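You operate a simulated robot arm through the tools that you are given. There is no shell and no other tool.

Carry out the task below with a simulated robot arm. There is one attempt and no reset: what you move stays moved.

JOB
Strip the old joint out of the clamp block.
Fine: clamp ring back to LOOSE first; nut on the long grey mat, small ring in the small black tray, pipe back in the wide plywood rack.

It is judged by the outcome, as a careful person would: the job done as asked, and still so three seconds after it is handed in. It fails if anything else is knocked over, pushed out of place, dropped, spilled or broken.

ROBOT AND FRAMES
A 7-joint arm with a two-finger gripper, fixed in place. Base frame: the origin is on the floor under the middle of its stand, x ahead of it, y to its left, z up. Units: mm, degrees, N and s.
With the tool pointing down near the work surface it reaches from about 340 to 760 mm from the base axis. Its first joint turns from -143.0 to 143.0 degrees. Payload 2.45 kg.
The TCP is the grasp point between the finger pads, 26 mm short of the fingertips. In the tool frame z runs along the fingers and y along their closing line. The gripper opens to 96 mm; its body begins 69 mm behind the TCP.
Orientation is that of the tool frame in the base frame, as a unit quaternion [w, x, y, z]. With the fingers straight down and closing along the base's y, the tool's x points along the base's -x, its y along +y and its z along -z.

CONTROLS
- The arm moves only by the tool move_arm. Its arguments are lists of equal length, an entry for each row: "translation": the shift along the tool's x, y, z in mm, a list of three; "dr": the turn, a rotation vector about the tool's x, y, z in degrees, a list of three; "gripper": the gripper command, from -1 (fully open) to 1 (shut), values between in proportion. In form: {"translation": [[dx, dy, dz], ...], "dr": [[ax, ay, az], ...], "gripper": [gripper, ...]}. A call has 1 to 20 rows; each row shifts and turns the commanded pose from where the row before left it, along the tool's axes as they then stand. A row lasts 0.2 s, in which the tool goes at most 50 mm and 8.6 degrees; a call with a longer step from one row to the next is refused whole, and so is a gripper value outside its range. A pose out of reach is approached as far as the arm can. The call stops where the force on the tool passes 60 N (or 10 N more than at its start, if that is more) or the arm is blocked; 0.2 s more then pass. Each finger travels about 50 mm/s and halts on what it meets, pressing with about 25 N; the grip force reading is that of the motor and also rises with nothing between the fingers. The clock runs only during rows and for 0.2 s after the last one: add rows that do not move to give the fingers time. It gives the time, the measured TCP pose, the force on the tool (base axes), the opening and the grip force at its end, in the units of the frame above (readings bear some noise), with the torque about the TCP (base axes, N m) and any sound that the robot's microphone picked up.
- Cameras (640 x 400 px; columns grow to the right, rows downward): "scene" is fixed at [225, 654.2, 1481.6]; the picture's right is [-0.69, -0.73, 0.00], its down [-0.64, 0.61, -0.47] and it looks along [0.34, -0.32, -0.89] (base axes); focal length 316 px, centre (320, 200). "wrist" rides on the gripper at [82, 3, -98] in the tool frame; the picture's right is [-0.04, 1.00, 0.00], its down [-0.73, -0.03, -0.68] and it looks along [-0.68, -0.03, 0.73] (tool axes); focal length 256 px, centre (320, 200). There is no depth. A picture from a camera that has moved, and an enlarged one, comes with that camera's place and axes in the base frame and with its lens. The place of the scene camera against the robot may be out by one fixed shift of up to 18 mm in any direction.
- capture(camera): a new picture of that camera. The clock stands still meanwhile.
- slide_trunk(by): slides the trunk up (or, below 0, down) by that many mm; the arm rides with it, the base frame stays. It gives what a move gives, with no picture.
- close_up(camera, box): a new picture of the part [left, top, right, bottom] of that camera's present view, enlarged. The clock stands still meanwhile.
- hand_in(): hands the job in; it is judged then, once.

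Nothing tells you positions but the pictures and the camera data. Unless the task says otherwise, let go and move clear before handing in.

The tools are called as a command line: name --argument value ..., lists and objects as JSON in quotes. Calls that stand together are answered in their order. move_arm: Moves the arm, as the interface text tells. Its arguments: {"type":"object","properties":{"translation":{"type":"array","items":{"type":"array","items":{"type":"number"}}},"dr":{"type":"array","items":{"type":"array","items":{"type":"number"}}},"gripper":{"type":"array","items":{"type":"number"}}},"required":["translation","dr","gripper"]} The other tools are called the same way: slide_trunk (by) moves the trunk up or down; capture (camera) takes a picture; close_up (camera, box) takes an enlarged picture of a part of a camera's view; hand_in () hands the job in.

At the start:

```text
t: 0.0
ee_pos: [225.3, 434.6, 1128.6]
ee_rot: [0.0, 0.0, 1.0, -0.001]
force: [0.3, -0.1, -0.4]
moment: [0.0, 0.0, 0.02]
finger_gap: 96.2
finger_force: 0.1
trunk travel left (down, up): [-575.0, 65.0]
```

scene: 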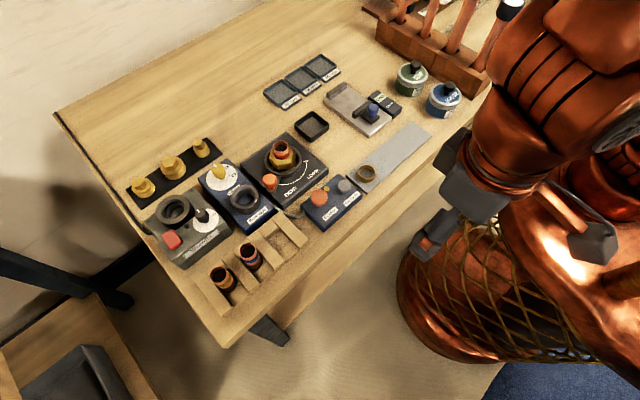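
wrist: 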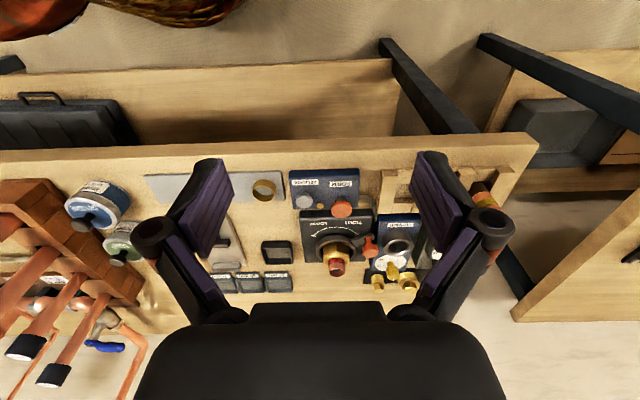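

I see a workbench with a clamp block (dark, with a pipe, nut and a red-handled ring), a mat, trays and a plywood rack. I'll look closer before I move anything.

close_up --camera "scene" --box '[220, 110, 380, 210]'

close_up --camera "scene" --box '[120, 120, 440, 320]'

close_up --camera "wrist" --box '[240, 150, 480, 300]'

close_up --camera "scene" --box '[180, 200, 340, 300]'

```text
4.00 times, centred on (300, 160) of scene
camera zoom: at [225.0, 654.2, 1481.6], right [-0.69, -0.73, 0.0], down [-0.64, 0.61, -0.47], along [0.34, -0.32, -0.89], focal length 1262 px, centre (400, 360)
```

zoom: 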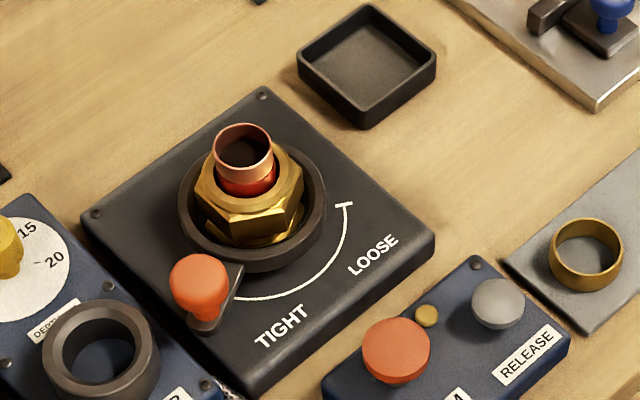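

```text
2.00 times, centred on (280, 220) of scene
camera zoom: at [225.0, 654.2, 1481.6], right [-0.69, -0.73, 0.0], down [-0.64, 0.61, -0.47], along [0.34, -0.32, -0.89], focal length 631 px, centre (400, 160)
```

zoom: 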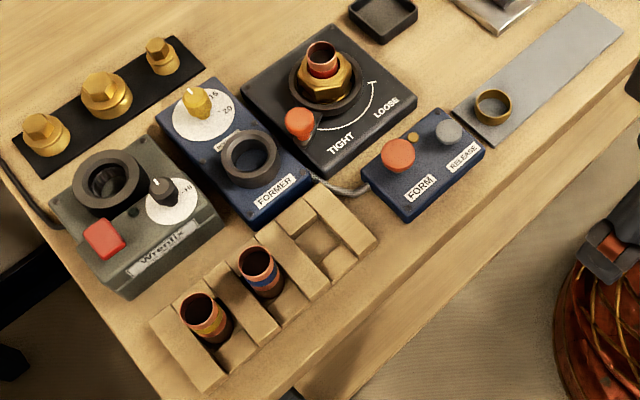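

```text
2.67 times, centred on (360, 225) of wrist
camera zoom: at [144.2, 435.6, 1227.4], right [0.04, 1.0, 0.0], down [0.73, -0.03, 0.68], along [0.68, -0.03, -0.73], focal length 683 px, centre (213, 133)
```

zoom: 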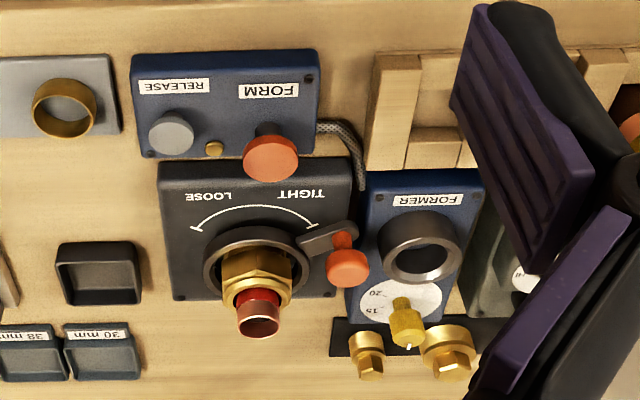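

```text
4.00 times, centred on (260, 250) of scene
camera zoom: at [225.0, 654.2, 1481.6], right [-0.69, -0.73, 0.0], down [-0.64, 0.61, -0.47], along [0.34, -0.32, -0.89], focal length 1262 px, centre (560, 0)
```

zoom: 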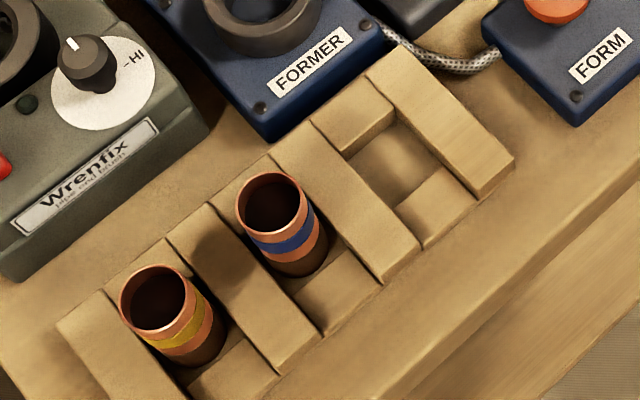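

The clamp block holds the red-banded pipe with the brass nut on it, at roughly (554, 448), and the bench top is near z≈890. I'll bring the wrist camera nearer for a better look at the stack.

move_arm --translation '[[-45, 5, 0], [-45, 5, 0], [-45, 5, 0], [0, 0, 0]]' --dr '[[0, 0, 0], [0, 0, 0], [0, 0, 0], [0, 0, 0]]' --gripper '[-1, -1, -1, -1]'

capture --camera "wrist"

close_up --camera "wrist" --box '[240, 120, 400, 220]'

```text
t: 1.0
ee_pos: [359.9, 448.5, 1128.3]
ee_rot: [0.001, -0.001, 1.0, 0.0]
force: [0.3, 1.1, 0.0]
moment: [0.02, 0.01, 0.01]
finger_gap: 96.1
finger_force: 0.0
trunk travel left (down, up): [-575.0, 65.0]
```

```text
taken
camera wrist: at [280.3, 450.9, 1226.3], right [0.04, 1.0, 0.0], down [0.73, -0.03, 0.68], along [0.68, -0.03, -0.73], focal length 256 px, centre (320, 200)
```

wrist: 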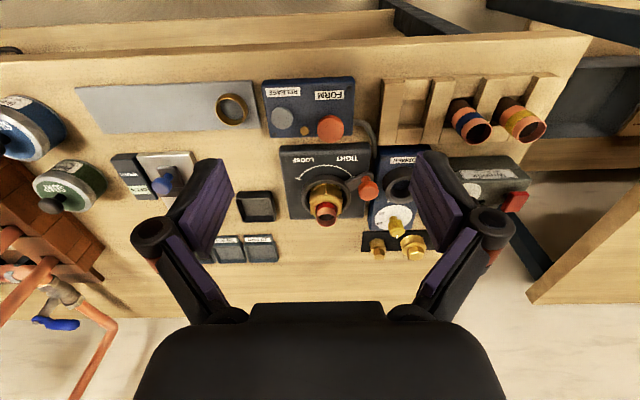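

```text
4.00 times, centred on (320, 170) of wrist
camera zoom: at [280.3, 450.9, 1226.3], right [0.04, 1.0, 0.0], down [0.73, -0.03, 0.68], along [0.68, -0.03, -0.73], focal length 1024 px, centre (320, 320)
```

zoom: 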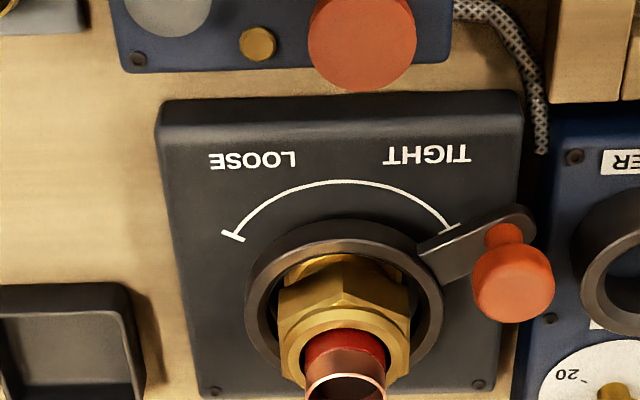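

The dark clamp ring has an orange-knobbed lever sitting at TIGHT, and the nut and pipe stand inside it. I'll get closer to see what is under the nut.

move_arm --translation '[[-30, 0, 20], [-30, 0, 20], [-30, 0, 20], [-20, 0, 20], [0, 0, 0]]' --dr '[[0, 0, 0], [0, 0, 0], [0, 0, 0], [0, 0, 0], [0, 0, 0]]' --gripper '[-1, -1, -1, -1, -1]'

capture --camera "wrist"

close_up --camera "wrist" --box '[224, 110, 416, 230]'

capture --camera "scene"

```text
t: 2.2
ee_pos: [471.7, 448.5, 1049.8]
ee_rot: [0.0, 0.0, 1.0, 0.0]
force: [0.2, 0.1, -0.4]
moment: [0.02, 0.01, 0.02]
finger_gap: 95.8
finger_force: 0.0
trunk travel left (down, up): [-575.0, 65.0]
```

```text
taken
camera wrist: at [389.2, 450.7, 1147.3], right [0.04, 1.0, 0.0], down [0.73, -0.03, 0.68], along [0.68, -0.03, -0.73], focal length 256 px, centre (320, 200)
```

wrist: 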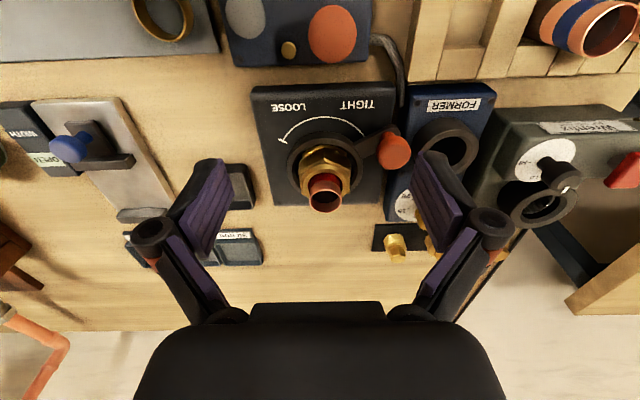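

```text
3.33 times, centred on (320, 170) of wrist
camera zoom: at [389.2, 450.7, 1147.3], right [0.04, 1.0, 0.0], down [0.73, -0.03, 0.68], along [0.68, -0.03, -0.73], focal length 853 px, centre (320, 300)
```

zoom: 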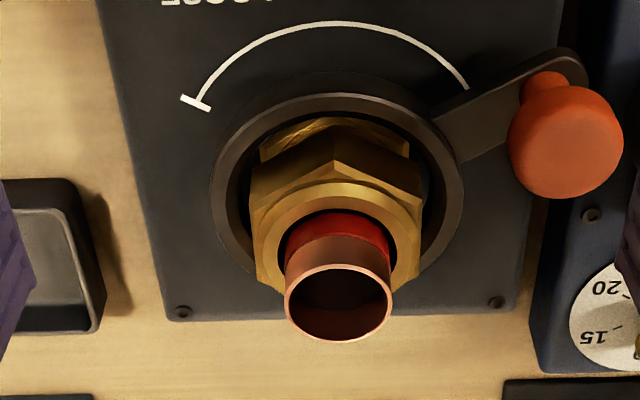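

```text
taken
```

scene: 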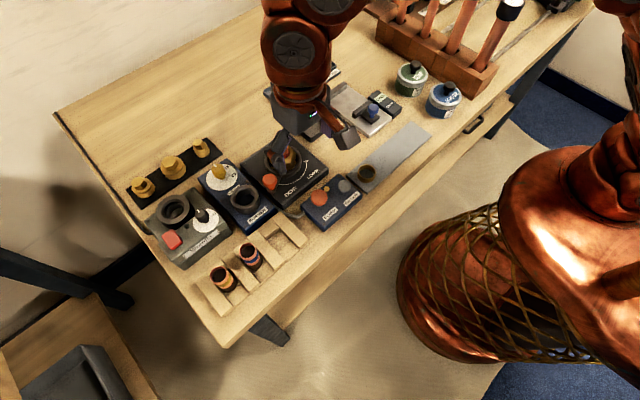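

The stack in the clamp is clearer now. I'll zoom in hard on the base of the nut, and on the trays, rack and lever, before touching anything.

close_up --camera "wrist" --box '[280, 125, 376, 215]'

close_up --camera "wrist" --box '[100, 150, 290, 270]'

close_up --camera "wrist" --box '[350, 0, 640, 180]'

close_up --camera "scene" --box '[320, 70, 480, 200]'

```text
4.44 times, centred on (328, 170) of wrist
camera zoom: at [389.2, 450.7, 1147.3], right [0.04, 1.0, 0.0], down [0.73, -0.03, 0.68], along [0.68, -0.03, -0.73], focal length 1138 px, centre (284, 333)
```

zoom: 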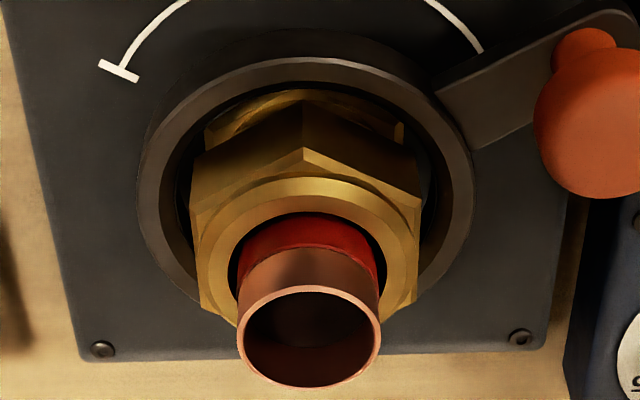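

```text
3.33 times, centred on (195, 210) of wrist
camera zoom: at [389.2, 450.7, 1147.3], right [0.04, 1.0, 0.0], down [0.73, -0.03, 0.68], along [0.68, -0.03, -0.73], focal length 853 px, centre (737, 167)
```

zoom: 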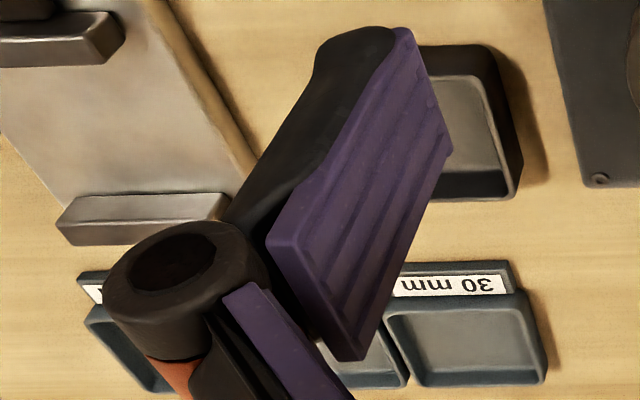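

```text
2.21 times, centred on (495, 90) of wrist
camera zoom: at [389.2, 450.7, 1147.3], right [0.04, 1.0, 0.0], down [0.73, -0.03, 0.68], along [0.68, -0.03, -0.73], focal length 565 px, centre (-66, 443)
```

zoom: 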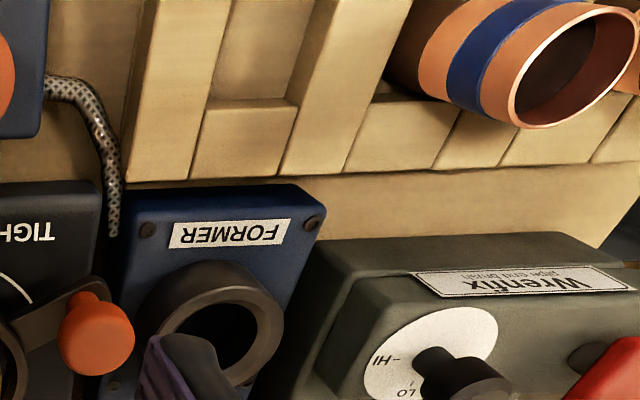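

```text
3.08 times, centred on (400, 135) of scene
camera zoom: at [225.0, 654.2, 1481.6], right [-0.69, -0.73, 0.0], down [-0.64, 0.61, -0.47], along [0.34, -0.32, -0.89], focal length 971 px, centre (74, 400)
```

zoom: 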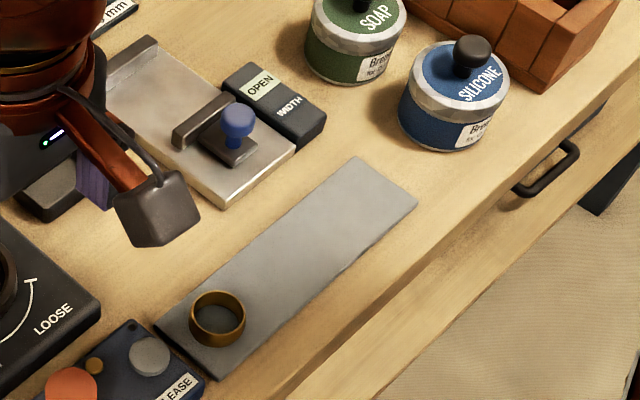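

A hex body seems to sit under the nut, but I need true depth before acting. I'll shift the camera sideways for a proper stereo baseline.

move_arm --translation '[[40, 0, 0], [40, 0, 0], [20, 0, 0], [0, 0, 0], [0, 0, 0]]' --dr '[[0, 0, 0], [0, 0, 0], [0, 0, 0], [0, 0, 0], [0, 0, 0]]' --gripper '[-1, -1, -1, -1, -1]'

capture --camera "wrist"

close_up --camera "wrist" --box '[240, 150, 432, 270]'

close_up --camera "wrist" --box '[340, 0, 640, 187.5]'

close_up --camera "wrist" --box '[100, 0, 420, 200]'

```text
t: 3.4
ee_pos: [371.4, 448.2, 1050.2]
ee_rot: [0.0, 0.0, 1.0, 0.0]
force: [-0.8, -0.4, 0.2]
moment: [0.03, 0.02, 0.04]
finger_gap: 95.9
finger_force: 0.1
trunk travel left (down, up): [-575.0, 65.0]
```

```text
taken
camera wrist: at [290.1, 451.0, 1148.0], right [0.04, 1.0, 0.0], down [0.73, -0.03, 0.68], along [0.68, -0.03, -0.73], focal length 256 px, centre (320, 200)
```

wrist: 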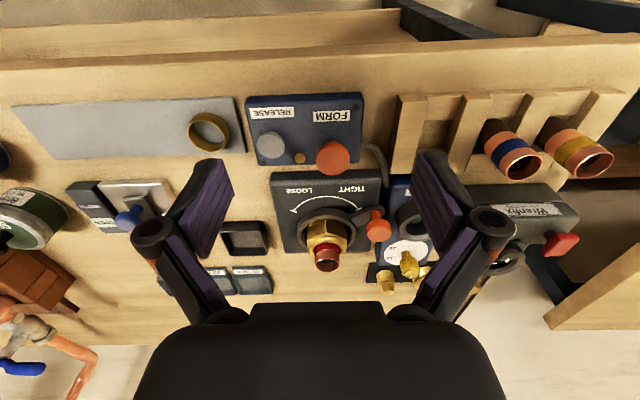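

```text
3.33 times, centred on (336, 210) of wrist
camera zoom: at [290.1, 451.0, 1148.0], right [0.04, 1.0, 0.0], down [0.73, -0.03, 0.68], along [0.68, -0.03, -0.73], focal length 853 px, centre (267, 167)
```

zoom: 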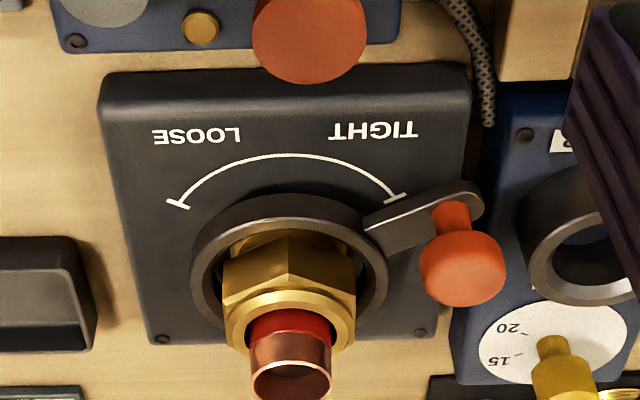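

```text
2.13 times, centred on (490, 94) of wrist
camera zoom: at [290.1, 451.0, 1148.0], right [0.04, 1.0, 0.0], down [0.73, -0.03, 0.68], along [0.68, -0.03, -0.73], focal length 546 px, centre (-43, 427)
```

zoom: 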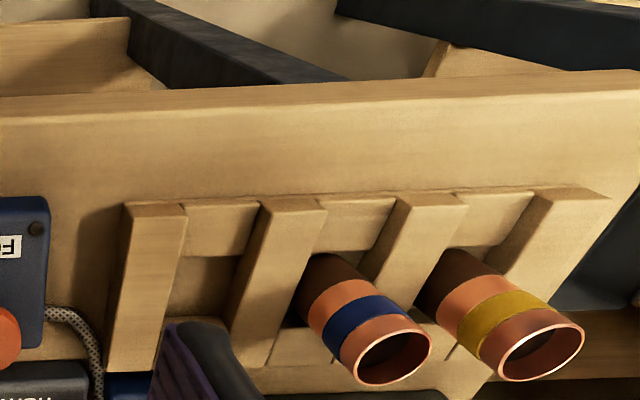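

```text
2.00 times, centred on (260, 100) of wrist
camera zoom: at [290.1, 451.0, 1148.0], right [0.04, 1.0, 0.0], down [0.73, -0.03, 0.68], along [0.68, -0.03, -0.73], focal length 512 px, centre (440, 400)
```

zoom: 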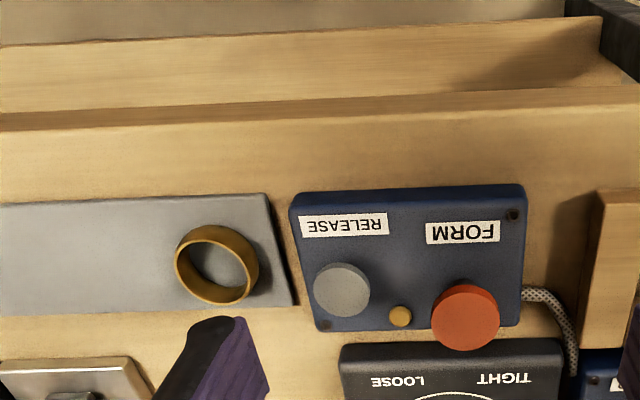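

From stereo, I place the pipe top at about (540, 449, 986) and the lever knob at about (509, 506, 964). The lever turns roughly 121° around the robot side to LOOSE. I'll go above the knob with the fingers set to straddle the lever and check the alignment there.

move_arm --translation '[[-46, 19.3, 0], [-46, 19.3, 0], [-45.6, 19.2, 0], [0, 0, 0], [0, 0, 0], [0, 0, 0], [0, 0, 0], [0, 0, 0], [0, 0, 0], [0, 0, 0], [0, 0, 0], [0, 0, 0]]' --dr '[[0, 0, 0], [0, 0, 0], [0, 0, 0], [0, 0, 7.84], [0, 0, 7.84], [0, 0, 7.84], [0, 0, 7.84], [0, 0, 7.84], [0, 0, 7.84], [0, 0, 7.84], [0, 0, 7.84], [0, 0, 0]]' --gripper '[-1, -1, -1, -1, -1, -1, -1, -1, -1, -1, -1, -1]'

capture --camera "wrist"

capture --camera "scene"

```text
t: 6.0
ee_pos: [507.2, 505.4, 1050.7]
ee_rot: [0.0, 0.521, 0.854, -0.001]
force: [-0.2, -0.9, -0.5]
moment: [0.06, 0.01, -0.02]
finger_gap: 96.0
finger_force: 0.1
trunk travel left (down, up): [-575.0, 65.0]
```

```text
taken
camera wrist: at [473.8, 579.5, 1147.5], right [0.91, 0.42, 0.0], down [0.31, -0.67, 0.68], along [0.29, -0.62, -0.73], focal length 256 px, centre (320, 200)
```

wrist: 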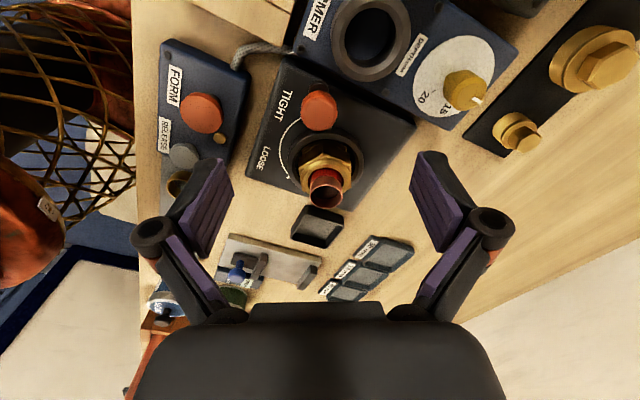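

```text
taken
```

scene: 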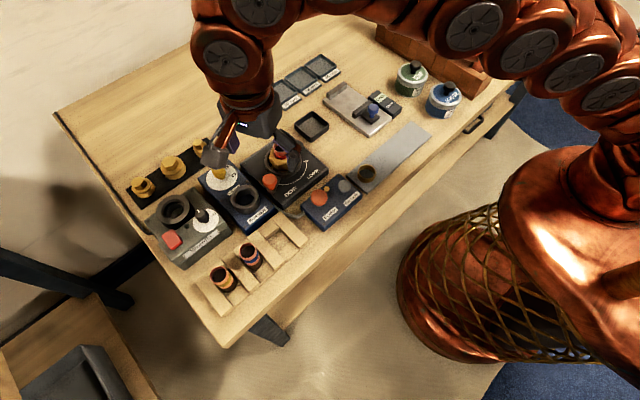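

I'm above the knob with the fingers lined up across the lever. A close-up from this new angle will refine the knob position before I descend.

close_up --camera "wrist" --box '[240, 60, 432, 180]'

close_up --camera "wrist" --box '[270, 100, 382, 210]'

close_up --camera "wrist" --box '[224, 180, 424, 305]'

```text
3.33 times, centred on (336, 120) of wrist
camera zoom: at [473.8, 579.5, 1147.5], right [0.91, 0.42, 0.0], down [0.31, -0.67, 0.68], along [0.29, -0.62, -0.73], focal length 853 px, centre (267, 467)
```

zoom: 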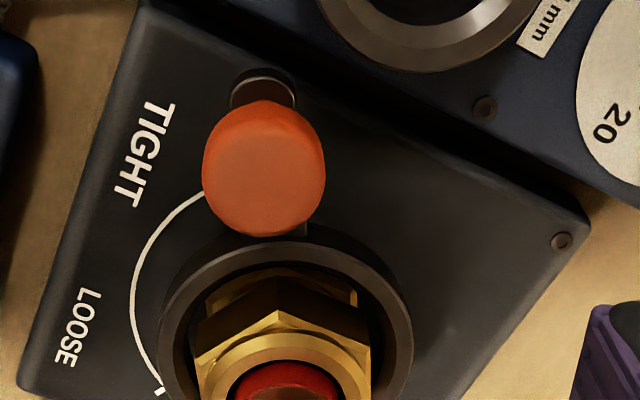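

```text
3.64 times, centred on (326, 155) of wrist
camera zoom: at [473.8, 579.5, 1147.5], right [0.91, 0.42, 0.0], down [0.31, -0.67, 0.68], along [0.29, -0.62, -0.73], focal length 931 px, centre (298, 364)
```

zoom: 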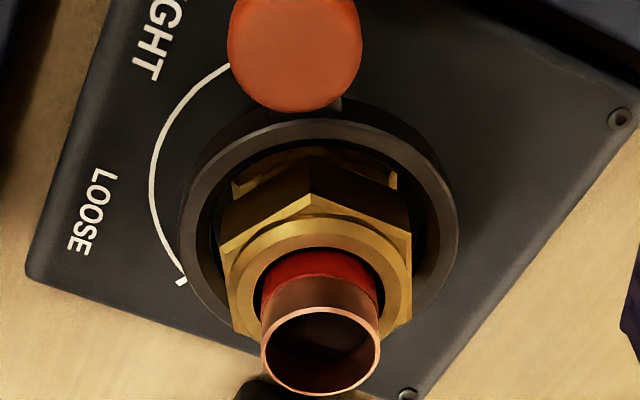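

```text
3.20 times, centred on (324, 242) of wrist
camera zoom: at [473.8, 579.5, 1147.5], right [0.91, 0.42, 0.0], down [0.31, -0.67, 0.68], along [0.29, -0.62, -0.73], focal length 819 px, centre (307, 64)
```

zoom: 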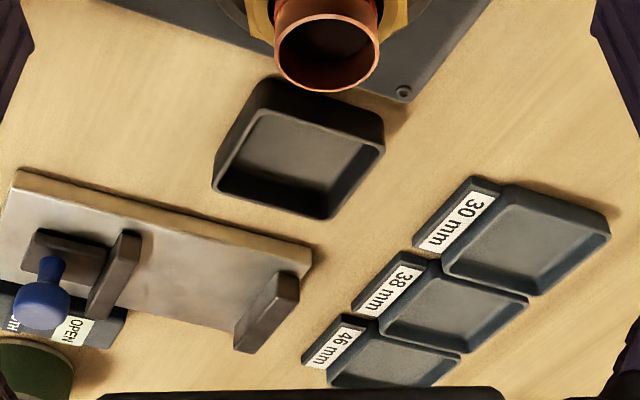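

The new angle agrees: knob at about (507, 506, 964), right under the tool. I'll narrow the fingers to about 60 mm, lower them around the knob and close gently.

move_arm --translation '[[0, 0, 0], [0, 0, 0], [0, 0, 20], [0, 0, 20], [0, 0, 20], [0, 0, 10], [0, 0, 10], [0, 0, 0]]' --dr '[[0, 0, 0], [0, 0, 0], [0, 0, 0], [0, 0, 0], [0, 0, 0], [0, 0, 0], [0, 0, 0], [0, 0, 0]]' --gripper '[-0.25, -0.25, -0.25, -0.25, -0.25, -0.25, -0.25, -0.25]'

capture --camera "wrist"

close_up --camera "scene" --box '[200, 110, 360, 210]'

```text
t: 7.8
ee_pos: [508.2, 506.5, 969.8]
ee_rot: [0.0, 0.52, 0.854, 0.0]
force: [-0.2, -0.5, 0.4]
moment: [0.01, 0.01, 0.0]
finger_gap: 60.2
finger_force: 0.2
trunk travel left (down, up): [-575.0, 65.0]
```

```text
taken
camera wrist: at [474.2, 579.5, 1066.9], right [0.91, 0.42, 0.0], down [0.31, -0.67, 0.68], along [0.29, -0.62, -0.73], focal length 256 px, centre (320, 200)
```

wrist: 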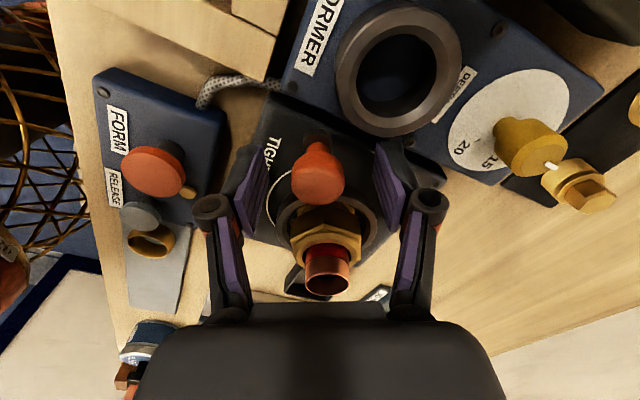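

```text
4.00 times, centred on (280, 160) of scene
camera zoom: at [225.0, 654.2, 1481.6], right [-0.69, -0.73, 0.0], down [-0.64, 0.61, -0.47], along [0.34, -0.32, -0.89], focal length 1262 px, centre (480, 360)
```

zoom: 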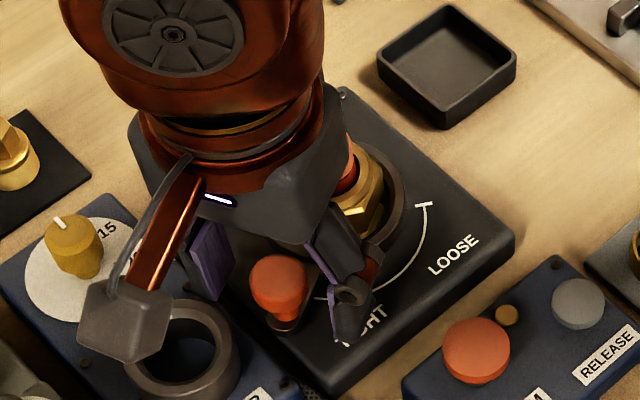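

The knob sits between the two fingers and nothing is being touched. I'll close on it now.

move_arm --translation '[[0, 0, 0], [0, 0, 0], [0, 0, 0], [0, 0, 0]]' --dr '[[0, 0, 0], [0, 0, 0], [0, 0, 0], [0, 0, 0]]' --gripper '[0.6, 0.6, 0.6, 0.6]'

capture --camera "wrist"

```text
t: 8.8
ee_pos: [508.2, 505.9, 969.7]
ee_rot: [0.0, 0.52, 0.854, -0.001]
force: [-7.7, -6.8, -0.5]
moment: [-0.13, 0.05, 0.04]
finger_gap: 25.6
finger_force: 45.2
trunk travel left (down, up): [-575.0, 65.0]
```

```text
taken
camera wrist: at [473.4, 579.2, 1067.0], right [0.91, 0.42, 0.0], down [0.31, -0.66, 0.68], along [0.29, -0.62, -0.73], focal length 256 px, centre (320, 200)
```

wrist: 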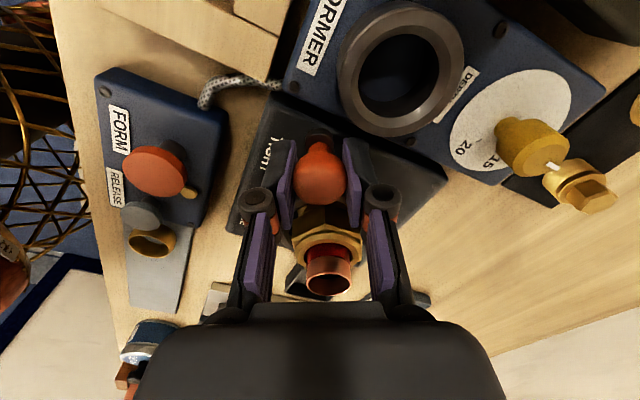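

I have the knob (gap 25.6 mm). I'll start the lever round with four small steps and check force and path.

move_arm --translation '[[-0.36, -6.88, 0], [-0.36, -6.88, 0], [-0.36, -6.88, 0], [-0.36, -6.88, 0], [0, 0, 0]]' --dr '[[0, 0, -6.05], [0, 0, -6.05], [0, 0, -6.05], [0, 0, -6.05], [0, 0, 0]]' --gripper '[0.6, 0.6, 0.6, 0.6, 0.6]'

capture --camera "wrist"

```text
t: 10.0
ee_pos: [488.0, 489.3, 968.9]
ee_rot: [0.0, 0.329, 0.944, -0.001]
force: [6.0, 3.8, -3.5]
moment: [-0.12, -0.38, 0.44]
finger_gap: 25.4
finger_force: 45.6
trunk travel left (down, up): [-575.0, 65.0]
```

```text
taken
camera wrist: at [426.3, 541.1, 1067.1], right [0.65, 0.76, 0.0], down [0.56, -0.48, 0.68], along [0.51, -0.44, -0.73], focal length 256 px, centre (320, 200)
```

wrist: 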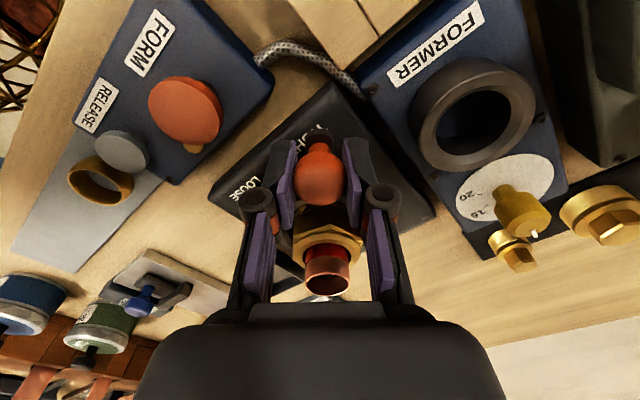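

The lever is moving with low force and the path matches the arc. I'll carry on most of the way to LOOSE.

move_arm --translation '[[-0.36, -6.88, 0], [-0.36, -6.88, 0], [-0.36, -6.88, 0], [-0.36, -6.88, 0], [-0.36, -6.88, 0], [-0.36, -6.88, 0], [-0.36, -6.88, 0], [-0.36, -6.88, 0], [-0.36, -6.88, 0], [-0.36, -6.88, 0], [-0.36, -6.88, 0], [-0.36, -6.88, 0], [-0.36, -6.88, 0], [0, 0, 0]]' --dr '[[0, 0, -6.05], [0, 0, -6.05], [0, 0, -6.05], [0, 0, -6.05], [0, 0, -6.05], [0, 0, -6.05], [0, 0, -6.05], [0, 0, -6.05], [0, 0, -6.05], [0, 0, -6.05], [0, 0, -6.05], [0, 0, -6.05], [0, 0, -6.05], [0, 0, 0]]' --gripper '[0.6, 0.6, 0.6, 0.6, 0.6, 0.6, 0.6, 0.6, 0.6, 0.6, 0.6, 0.6, 0.6, 0.6]'

capture --camera "wrist"

close_up --camera "scene" --box '[220, 110, 380, 210]'

```text
t: 13.0
ee_pos: [490.1, 404.8, 969.5]
ee_rot: [0.001, -0.344, 0.939, -0.001]
force: [24.2, 23.2, 9.7]
moment: [0.42, -0.36, 0.07]
finger_gap: 25.6
finger_force: 45.3
trunk travel left (down, up): [-575.0, 65.0]
```

```text
taken
camera wrist: at [425.6, 355.7, 1066.8], right [-0.61, 0.79, 0.0], down [0.58, 0.45, 0.68], along [0.54, 0.42, -0.73], focal length 256 px, centre (320, 200)
```

wrist: 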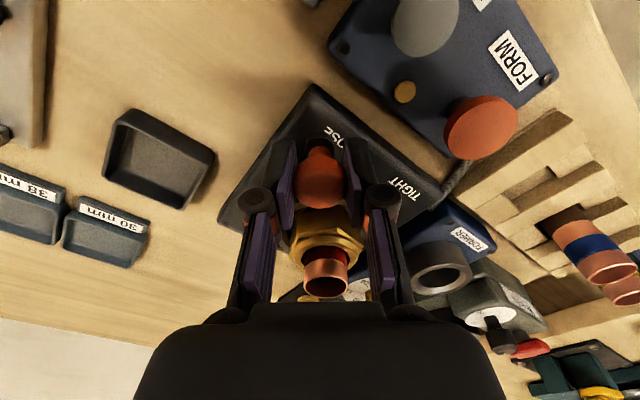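

```text
4.00 times, centred on (300, 160) of scene
camera zoom: at [225.0, 654.2, 1481.6], right [-0.69, -0.73, 0.0], down [-0.64, 0.61, -0.47], along [0.34, -0.32, -0.89], focal length 1262 px, centre (400, 360)
```

zoom: 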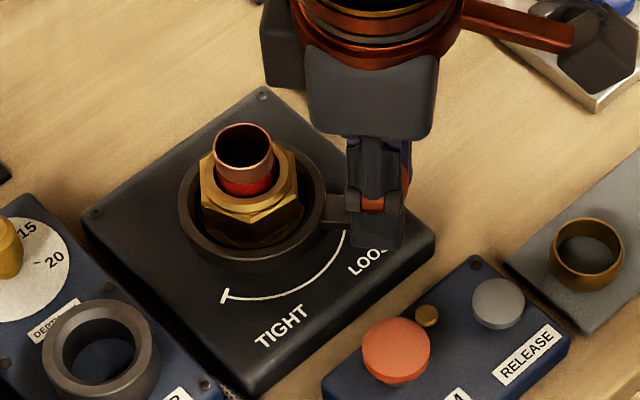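

The lever is near LOOSE and is pulling about 33 N radially, so my arc was slightly wide. I'll ease inward and do the last steps.

move_arm --translation '[[-2, 0, 0], [-1, -6.8, 0], [-0.8, -6.8, 0], [0, 0, 0]]' --dr '[[0, 0, 0], [0, 0, -6.05], [0, 0, -6.05], [0, 0, 0]]' --gripper '[0.6, 0.6, 0.6, 0.6]'

capture --camera "wrist"

close_up --camera "scene" --box '[220, 110, 380, 210]'

```text
t: 14.0
ee_pos: [500.3, 396.3, 969.6]
ee_rot: [-0.002, -0.44, 0.898, 0.0]
force: [-0.9, -0.8, 5.2]
moment: [-0.54, 0.59, 0.02]
finger_gap: 25.0
finger_force: 45.1
trunk travel left (down, up): [-575.0, 65.0]
```

```text
taken
camera wrist: at [447.8, 334.1, 1067.0], right [-0.77, 0.64, 0.0], down [0.47, 0.56, 0.68], along [0.43, 0.52, -0.74], focal length 256 px, centre (320, 200)
```

wrist: 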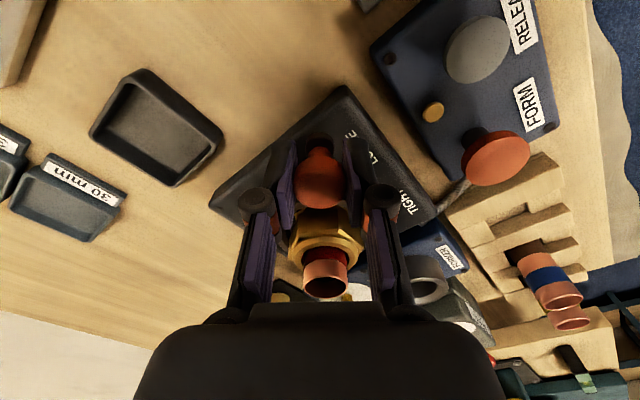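

```text
4.00 times, centred on (300, 160) of scene
camera zoom: at [225.0, 654.2, 1481.6], right [-0.69, -0.73, 0.0], down [-0.64, 0.61, -0.47], along [0.34, -0.32, -0.89], focal length 1262 px, centre (400, 360)
```

zoom: 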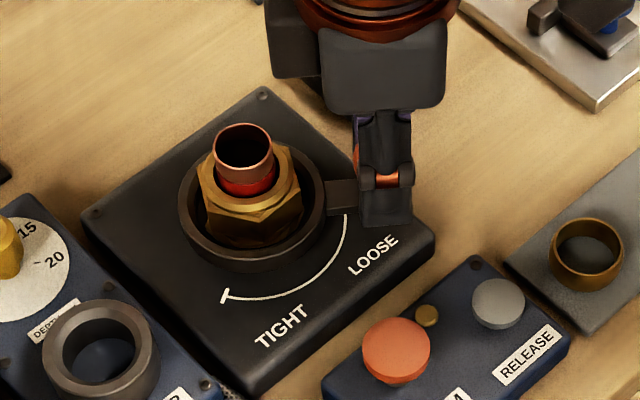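

Angle is about 234°, with the LOOSE mark at about 240°. I'll make the last small steps and watch for a stop.

move_arm --translation '[[-0.4, -5.7, 0], [-0.4, -4.5, 0], [0, 0, 0]]' --dr '[[0, 0, -5], [0, 0, -4], [0, 0, 0]]' --gripper '[0.6, 0.6, 0.6]'

capture --camera "wrist"

close_up --camera "scene" --box '[220, 110, 380, 210]'

```text
t: 14.8
ee_pos: [507.5, 393.7, 968.2]
ee_rot: [-0.002, -0.511, 0.86, 0.0]
force: [-27.5, 0.7, -8.2]
moment: [-0.61, 0.48, 0.28]
finger_gap: 25.4
finger_force: 44.9
trunk travel left (down, up): [-575.0, 65.0]
```

```text
taken
camera wrist: at [465.6, 322.3, 1067.0], right [-0.86, 0.51, 0.0], down [0.38, 0.63, 0.68], along [0.35, 0.58, -0.74], focal length 256 px, centre (320, 200)
```

wrist: 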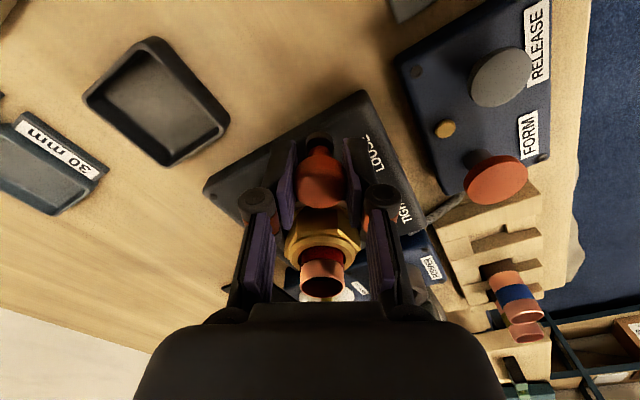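

```text
4.00 times, centred on (300, 160) of scene
camera zoom: at [225.0, 654.2, 1481.6], right [-0.69, -0.73, 0.0], down [-0.64, 0.61, -0.47], along [0.34, -0.32, -0.89], focal length 1262 px, centre (400, 360)
```

zoom: 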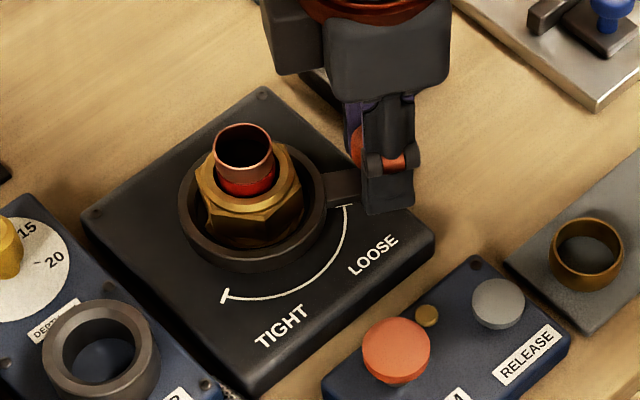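

The lever is at 240° and pushing against a stop, so it is at LOOSE. I'll release, lift clear and look at the joint.

move_arm --translation '[[0, 0, 0], [0, 0, 0], [0, 0, 0], [0, 0, 0], [0, 0, -20], [0, 0, -30], [0, 0, -30], [0, 0, 0]]' --dr '[[0, 0, 0], [0, 0, 0], [0, 0, 0], [0, 0, 0], [0, 0, 0], [0, 0, 0], [0, 0, 0], [0, 0, 0]]' --gripper '[-0.25, -0.25, -0.25, -0.25, -0.25, -0.25, -0.25, -0.25]'

capture --camera "wrist"

close_up --camera "wrist" --box '[240, 60, 432, 210]'

close_up --camera "scene" --box '[220, 110, 380, 210]'

```text
t: 16.6
ee_pos: [509.2, 392.5, 1049.4]
ee_rot: [0.0, -0.509, 0.861, 0.0]
force: [-0.3, -0.4, -0.3]
moment: [0.01, -0.02, 0.02]
finger_gap: 60.2
finger_force: 0.0
trunk travel left (down, up): [-575.0, 65.0]
```

```text
taken
camera wrist: at [467.8, 321.6, 1147.8], right [-0.86, 0.52, 0.0], down [0.38, 0.63, 0.68], along [0.35, 0.58, -0.73], focal length 256 px, centre (320, 200)
```

wrist: 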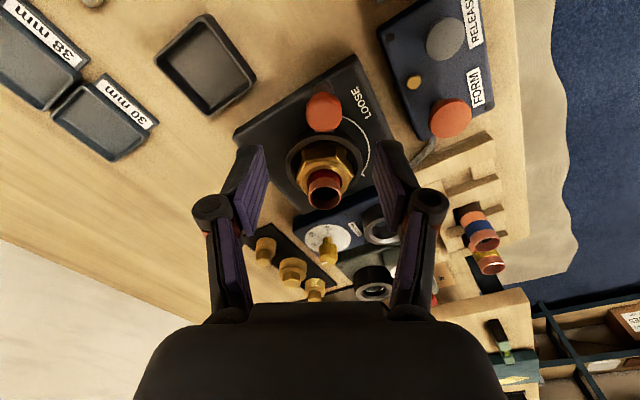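

```text
2.67 times, centred on (336, 135) of wrist
camera zoom: at [467.8, 321.6, 1147.8], right [-0.86, 0.52, 0.0], down [0.38, 0.63, 0.68], along [0.35, 0.58, -0.73], focal length 683 px, centre (277, 373)
```

zoom: 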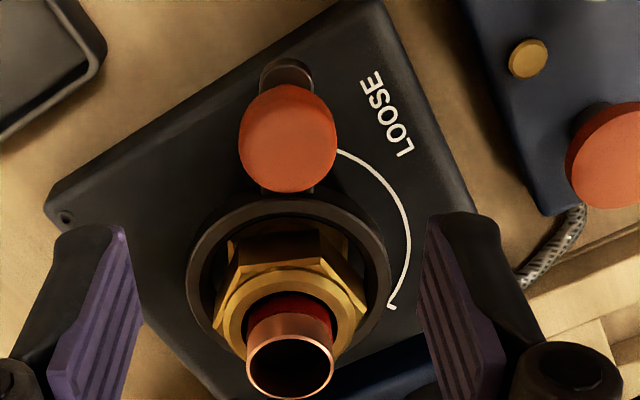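

```text
4.00 times, centred on (300, 160) of scene
camera zoom: at [225.0, 654.2, 1481.6], right [-0.69, -0.73, 0.0], down [-0.64, 0.61, -0.47], along [0.34, -0.32, -0.89], focal length 1262 px, centre (400, 360)
```

zoom: 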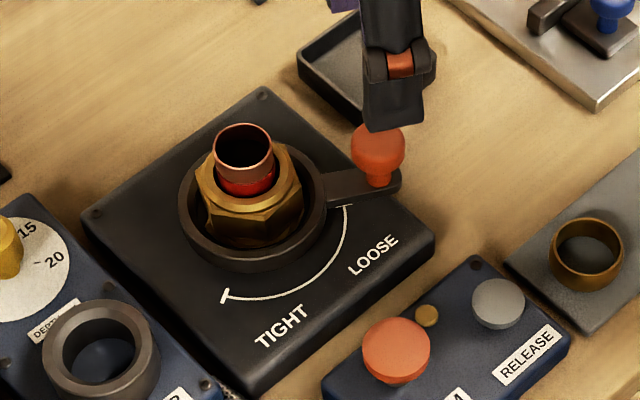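

The lever now points at LOOSE and the nut turned with the ring. I'll go back to a straight view of the joint to find the nut's flats.

move_arm --translation '[[0, 0, 0], [0, 0, 0], [0, 0, 0], [0, 0, 0], [0, 0, 0], [0, 0, 0], [0, 0, 0], [0, 0, 0], [35, 28, 0], [34, 28, 0], [0, 0, 0]]' --dr '[[0, 0, 7.65], [0, 0, 7.65], [0, 0, 7.65], [0, 0, 7.65], [0, 0, 7.65], [0, 0, 7.65], [0, 0, 7.65], [0, 0, 7.65], [0, 0, 0], [0, 0, 0], [0, 0, 0]]' --gripper '[-1, -1, -1, -1, -1, -1, -1, -1, -1, -1, -1]'

capture --camera "wrist"

close_up --camera "wrist" --box '[272, 150, 384, 220]'

```text
t: 19.0
ee_pos: [440.8, 449.1, 1049.3]
ee_rot: [0.0, -0.001, 1.0, 0.001]
force: [0.1, -0.9, -0.6]
moment: [0.02, 0.0, -0.05]
finger_gap: 96.0
finger_force: 0.2
trunk travel left (down, up): [-575.0, 65.0]
```

```text
taken
camera wrist: at [359.1, 451.4, 1146.8], right [0.04, 1.0, 0.0], down [0.73, -0.03, 0.68], along [0.68, -0.03, -0.73], focal length 256 px, centre (320, 200)
```

wrist: 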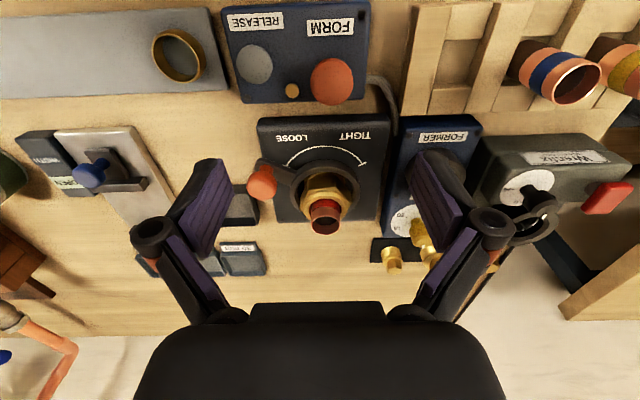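

```text
5.71 times, centred on (328, 185) of wrist
camera zoom: at [359.1, 451.4, 1146.8], right [0.04, 1.0, 0.0], down [0.73, -0.03, 0.68], along [0.68, -0.03, -0.73], focal length 1463 px, centre (274, 286)
```

zoom: 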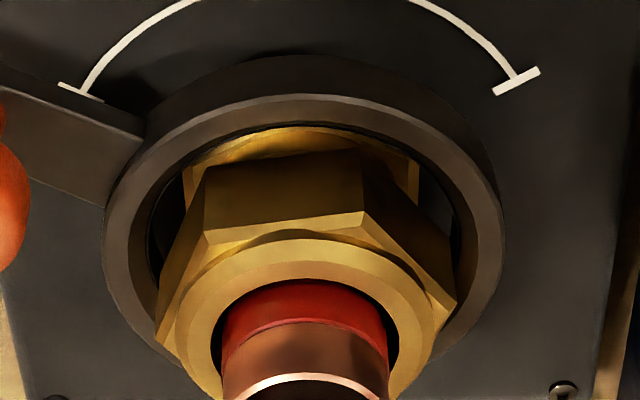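

The flats now point at roughly 8°, 68° and 128°, with the nut top at about z 961 and the clamp ring top at about z 943. I'll come in with the tool yawed +38°, which keeps the fingers clear of the knob, and lower over the nut.

move_arm --translation '[[-33, 0, 0], [-33, 0, 0], [-33, 0, 0], [0, 0, 0], [0, 0, 0], [0, 0, 0], [0, 0, 0], [0, 0, 0], [0, 0, 0]]' --dr '[[0, 0, 0], [0, 0, 0], [0, 0, 0], [0, 0, -7.6], [0, 0, -7.6], [0, 0, -7.6], [0, 0, -7.6], [0, 0, -7.6], [0, 0, 0]]' --gripper '[-0.5, -0.5, -0.5, -0.5, -0.5, -0.5, -0.5, -0.5, -0.5]'

capture --camera "wrist"

close_up --camera "wrist" --box '[264, 80, 376, 150]'

```text
t: 21.0
ee_pos: [540.4, 449.0, 1049.1]
ee_rot: [0.0, -0.327, 0.945, 0.0]
force: [-1.0, -0.2, -0.7]
moment: [-0.01, -0.01, 0.01]
finger_gap: 72.1
finger_force: 0.1
trunk travel left (down, up): [-575.0, 65.0]
```

```text
taken
camera wrist: at [473.6, 400.7, 1147.3], right [-0.59, 0.81, 0.0], down [0.59, 0.43, 0.68], along [0.55, 0.4, -0.73], focal length 256 px, centre (320, 200)
```

wrist: 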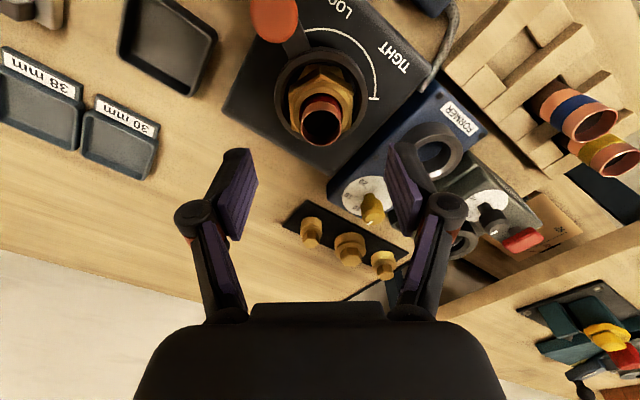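

```text
5.71 times, centred on (320, 115) of wrist
camera zoom: at [473.6, 400.7, 1147.3], right [-0.59, 0.81, 0.0], down [0.59, 0.43, 0.68], along [0.55, 0.4, -0.73], focal length 1463 px, centre (320, 686)
```

zoom: 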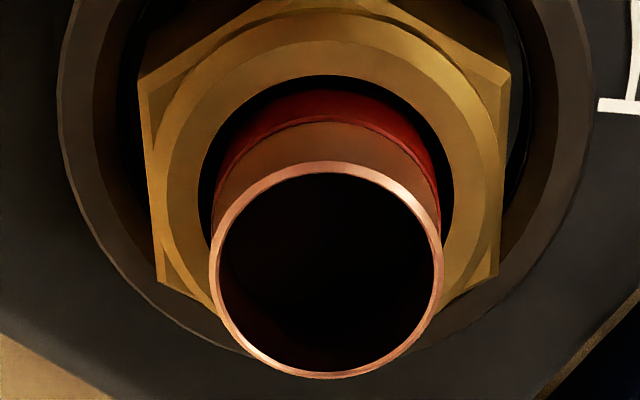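

The nut's flats line up with the fingers and the pipe axis is at (540.5, 449.5), right under the tool. I'll descend to z≈973 and close on the nut above the clamp ring.

move_arm --translation '[[0, 0, 25], [0, 0, 25], [0, 0, 15], [0, 0, 11], [0, 0, 0], [0, 0, 0]]' --dr '[[0, 0, 0], [0, 0, 0], [0, 0, 0], [0, 0, 0], [0, 0, 0], [0, 0, 0]]' --gripper '[-0.5, -0.5, -0.5, -0.5, -0.5, -0.5]'

capture --camera "wrist"

close_up --camera "scene" --box '[220, 110, 380, 210]'

```text
t: 22.4
ee_pos: [539.0, 449.4, 974.1]
ee_rot: [0.0, -0.327, 0.945, 0.0]
force: [-0.5, -0.5, 0.1]
moment: [-0.02, 0.0, 0.01]
finger_gap: 71.9
finger_force: 0.0
trunk travel left (down, up): [-575.0, 65.0]
```

```text
taken
camera wrist: at [473.2, 400.3, 1071.4], right [-0.58, 0.81, 0.0], down [0.6, 0.43, 0.68], along [0.55, 0.4, -0.73], focal length 256 px, centre (320, 200)
```

wrist: 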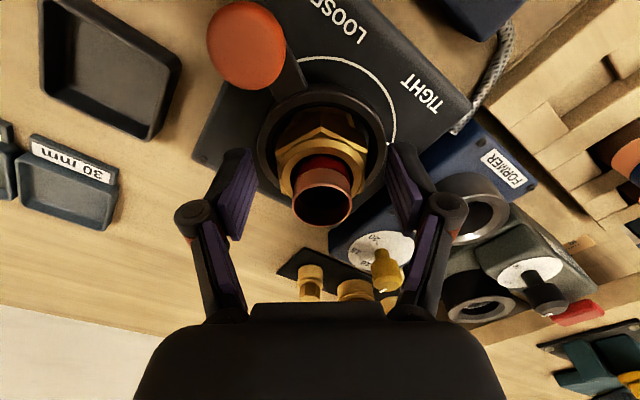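

```text
4.00 times, centred on (300, 160) of scene
camera zoom: at [225.0, 654.2, 1481.6], right [-0.69, -0.73, 0.0], down [-0.64, 0.61, -0.47], along [0.34, -0.32, -0.89], focal length 1262 px, centre (400, 360)
```

zoom: 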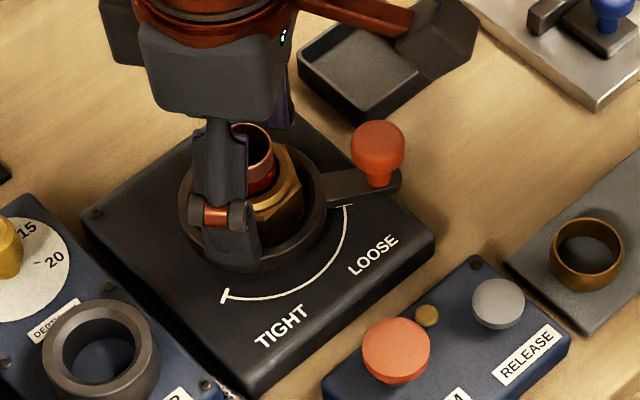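

The fingers straddle the nut with no contact. I'll close now, then test with a 4 mm lift.

move_arm --translation '[[0, 0, 0], [0, 0, 0], [0, 0, 0], [0, 0, 0]]' --dr '[[0, 0, 0], [0, 0, 0], [0, 0, 0], [0, 0, 0]]' --gripper '[0.5, 0.5, 0.5, 0.5]'

move_arm --translation '[[0, 0, -2], [0, 0, -2], [0, 0, 0]]' --dr '[[0, 0, 0], [0, 0, 0], [0, 0, 0]]' --gripper '[0.5, 0.5, 0.5]'

capture --camera "wrist"

```text
t: 23.4
ee_pos: [539.1, 448.7, 974.6]
ee_rot: [0.001, -0.327, 0.945, 0.0]
force: [0.5, 0.5, 1.5]
moment: [0.02, -0.05, -0.04]
finger_gap: 49.9
finger_force: 24.6
trunk travel left (down, up): [-575.0, 65.0]
```

```text
t: 24.2
ee_pos: [538.3, 448.5, 978.0]
ee_rot: [0.0, -0.326, 0.945, 0.0]
force: [-0.3, -1.0, -1.7]
moment: [-0.01, 0.0, -0.01]
finger_gap: 49.8
finger_force: 25.2
trunk travel left (down, up): [-575.0, 65.0]
```

```text
taken
camera wrist: at [473.3, 400.6, 1075.2], right [-0.58, 0.81, 0.0], down [0.6, 0.43, 0.68], along [0.55, 0.4, -0.73], focal length 256 px, centre (320, 200)
```

wrist: 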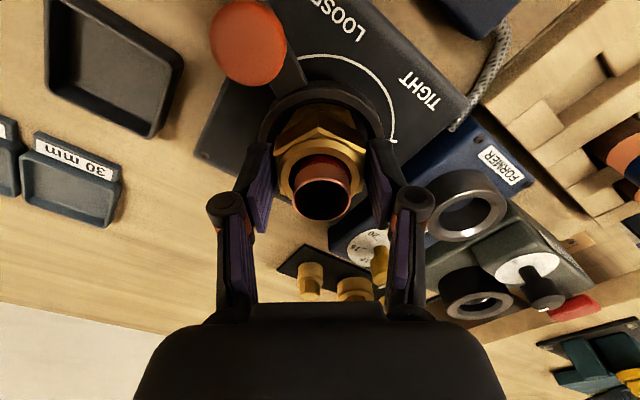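

The nut came up 4 mm with almost no force. I'll lift 15 mm more and check whether the pipe stays put.

move_arm --translation '[[0, 0, -5], [0, 0, -5], [0, 0, -5], [0, 0, 0]]' --dr '[[0, 0, 0], [0, 0, 0], [0, 0, 0], [0, 0, 0]]' --gripper '[0.5, 0.5, 0.5, 0.5]'

capture --camera "wrist"

close_up --camera "scene" --box '[220, 110, 380, 210]'

```text
t: 25.2
ee_pos: [538.9, 449.7, 992.3]
ee_rot: [-0.001, -0.327, 0.945, 0.0]
force: [-0.5, 0.6, -0.6]
moment: [0.0, 0.0, 0.02]
finger_gap: 49.8
finger_force: 25.0
trunk travel left (down, up): [-575.0, 65.0]
```

```text
taken
camera wrist: at [473.4, 400.9, 1090.2], right [-0.58, 0.81, 0.0], down [0.6, 0.43, 0.68], along [0.55, 0.4, -0.73], focal length 256 px, centre (320, 200)
```

wrist: 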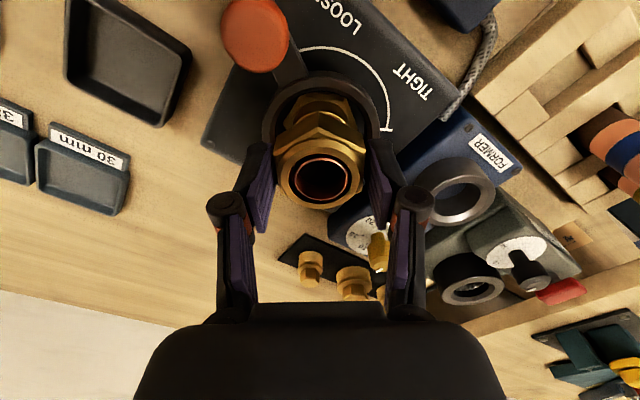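

```text
4.00 times, centred on (300, 160) of scene
camera zoom: at [225.0, 654.2, 1481.6], right [-0.69, -0.73, 0.0], down [-0.64, 0.61, -0.47], along [0.34, -0.32, -0.89], focal length 1262 px, centre (400, 360)
```

zoom: 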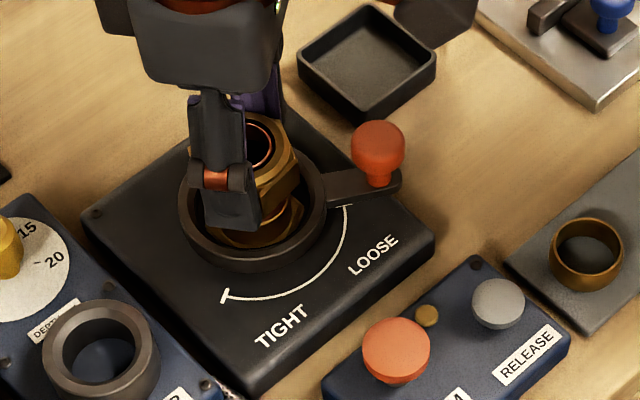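

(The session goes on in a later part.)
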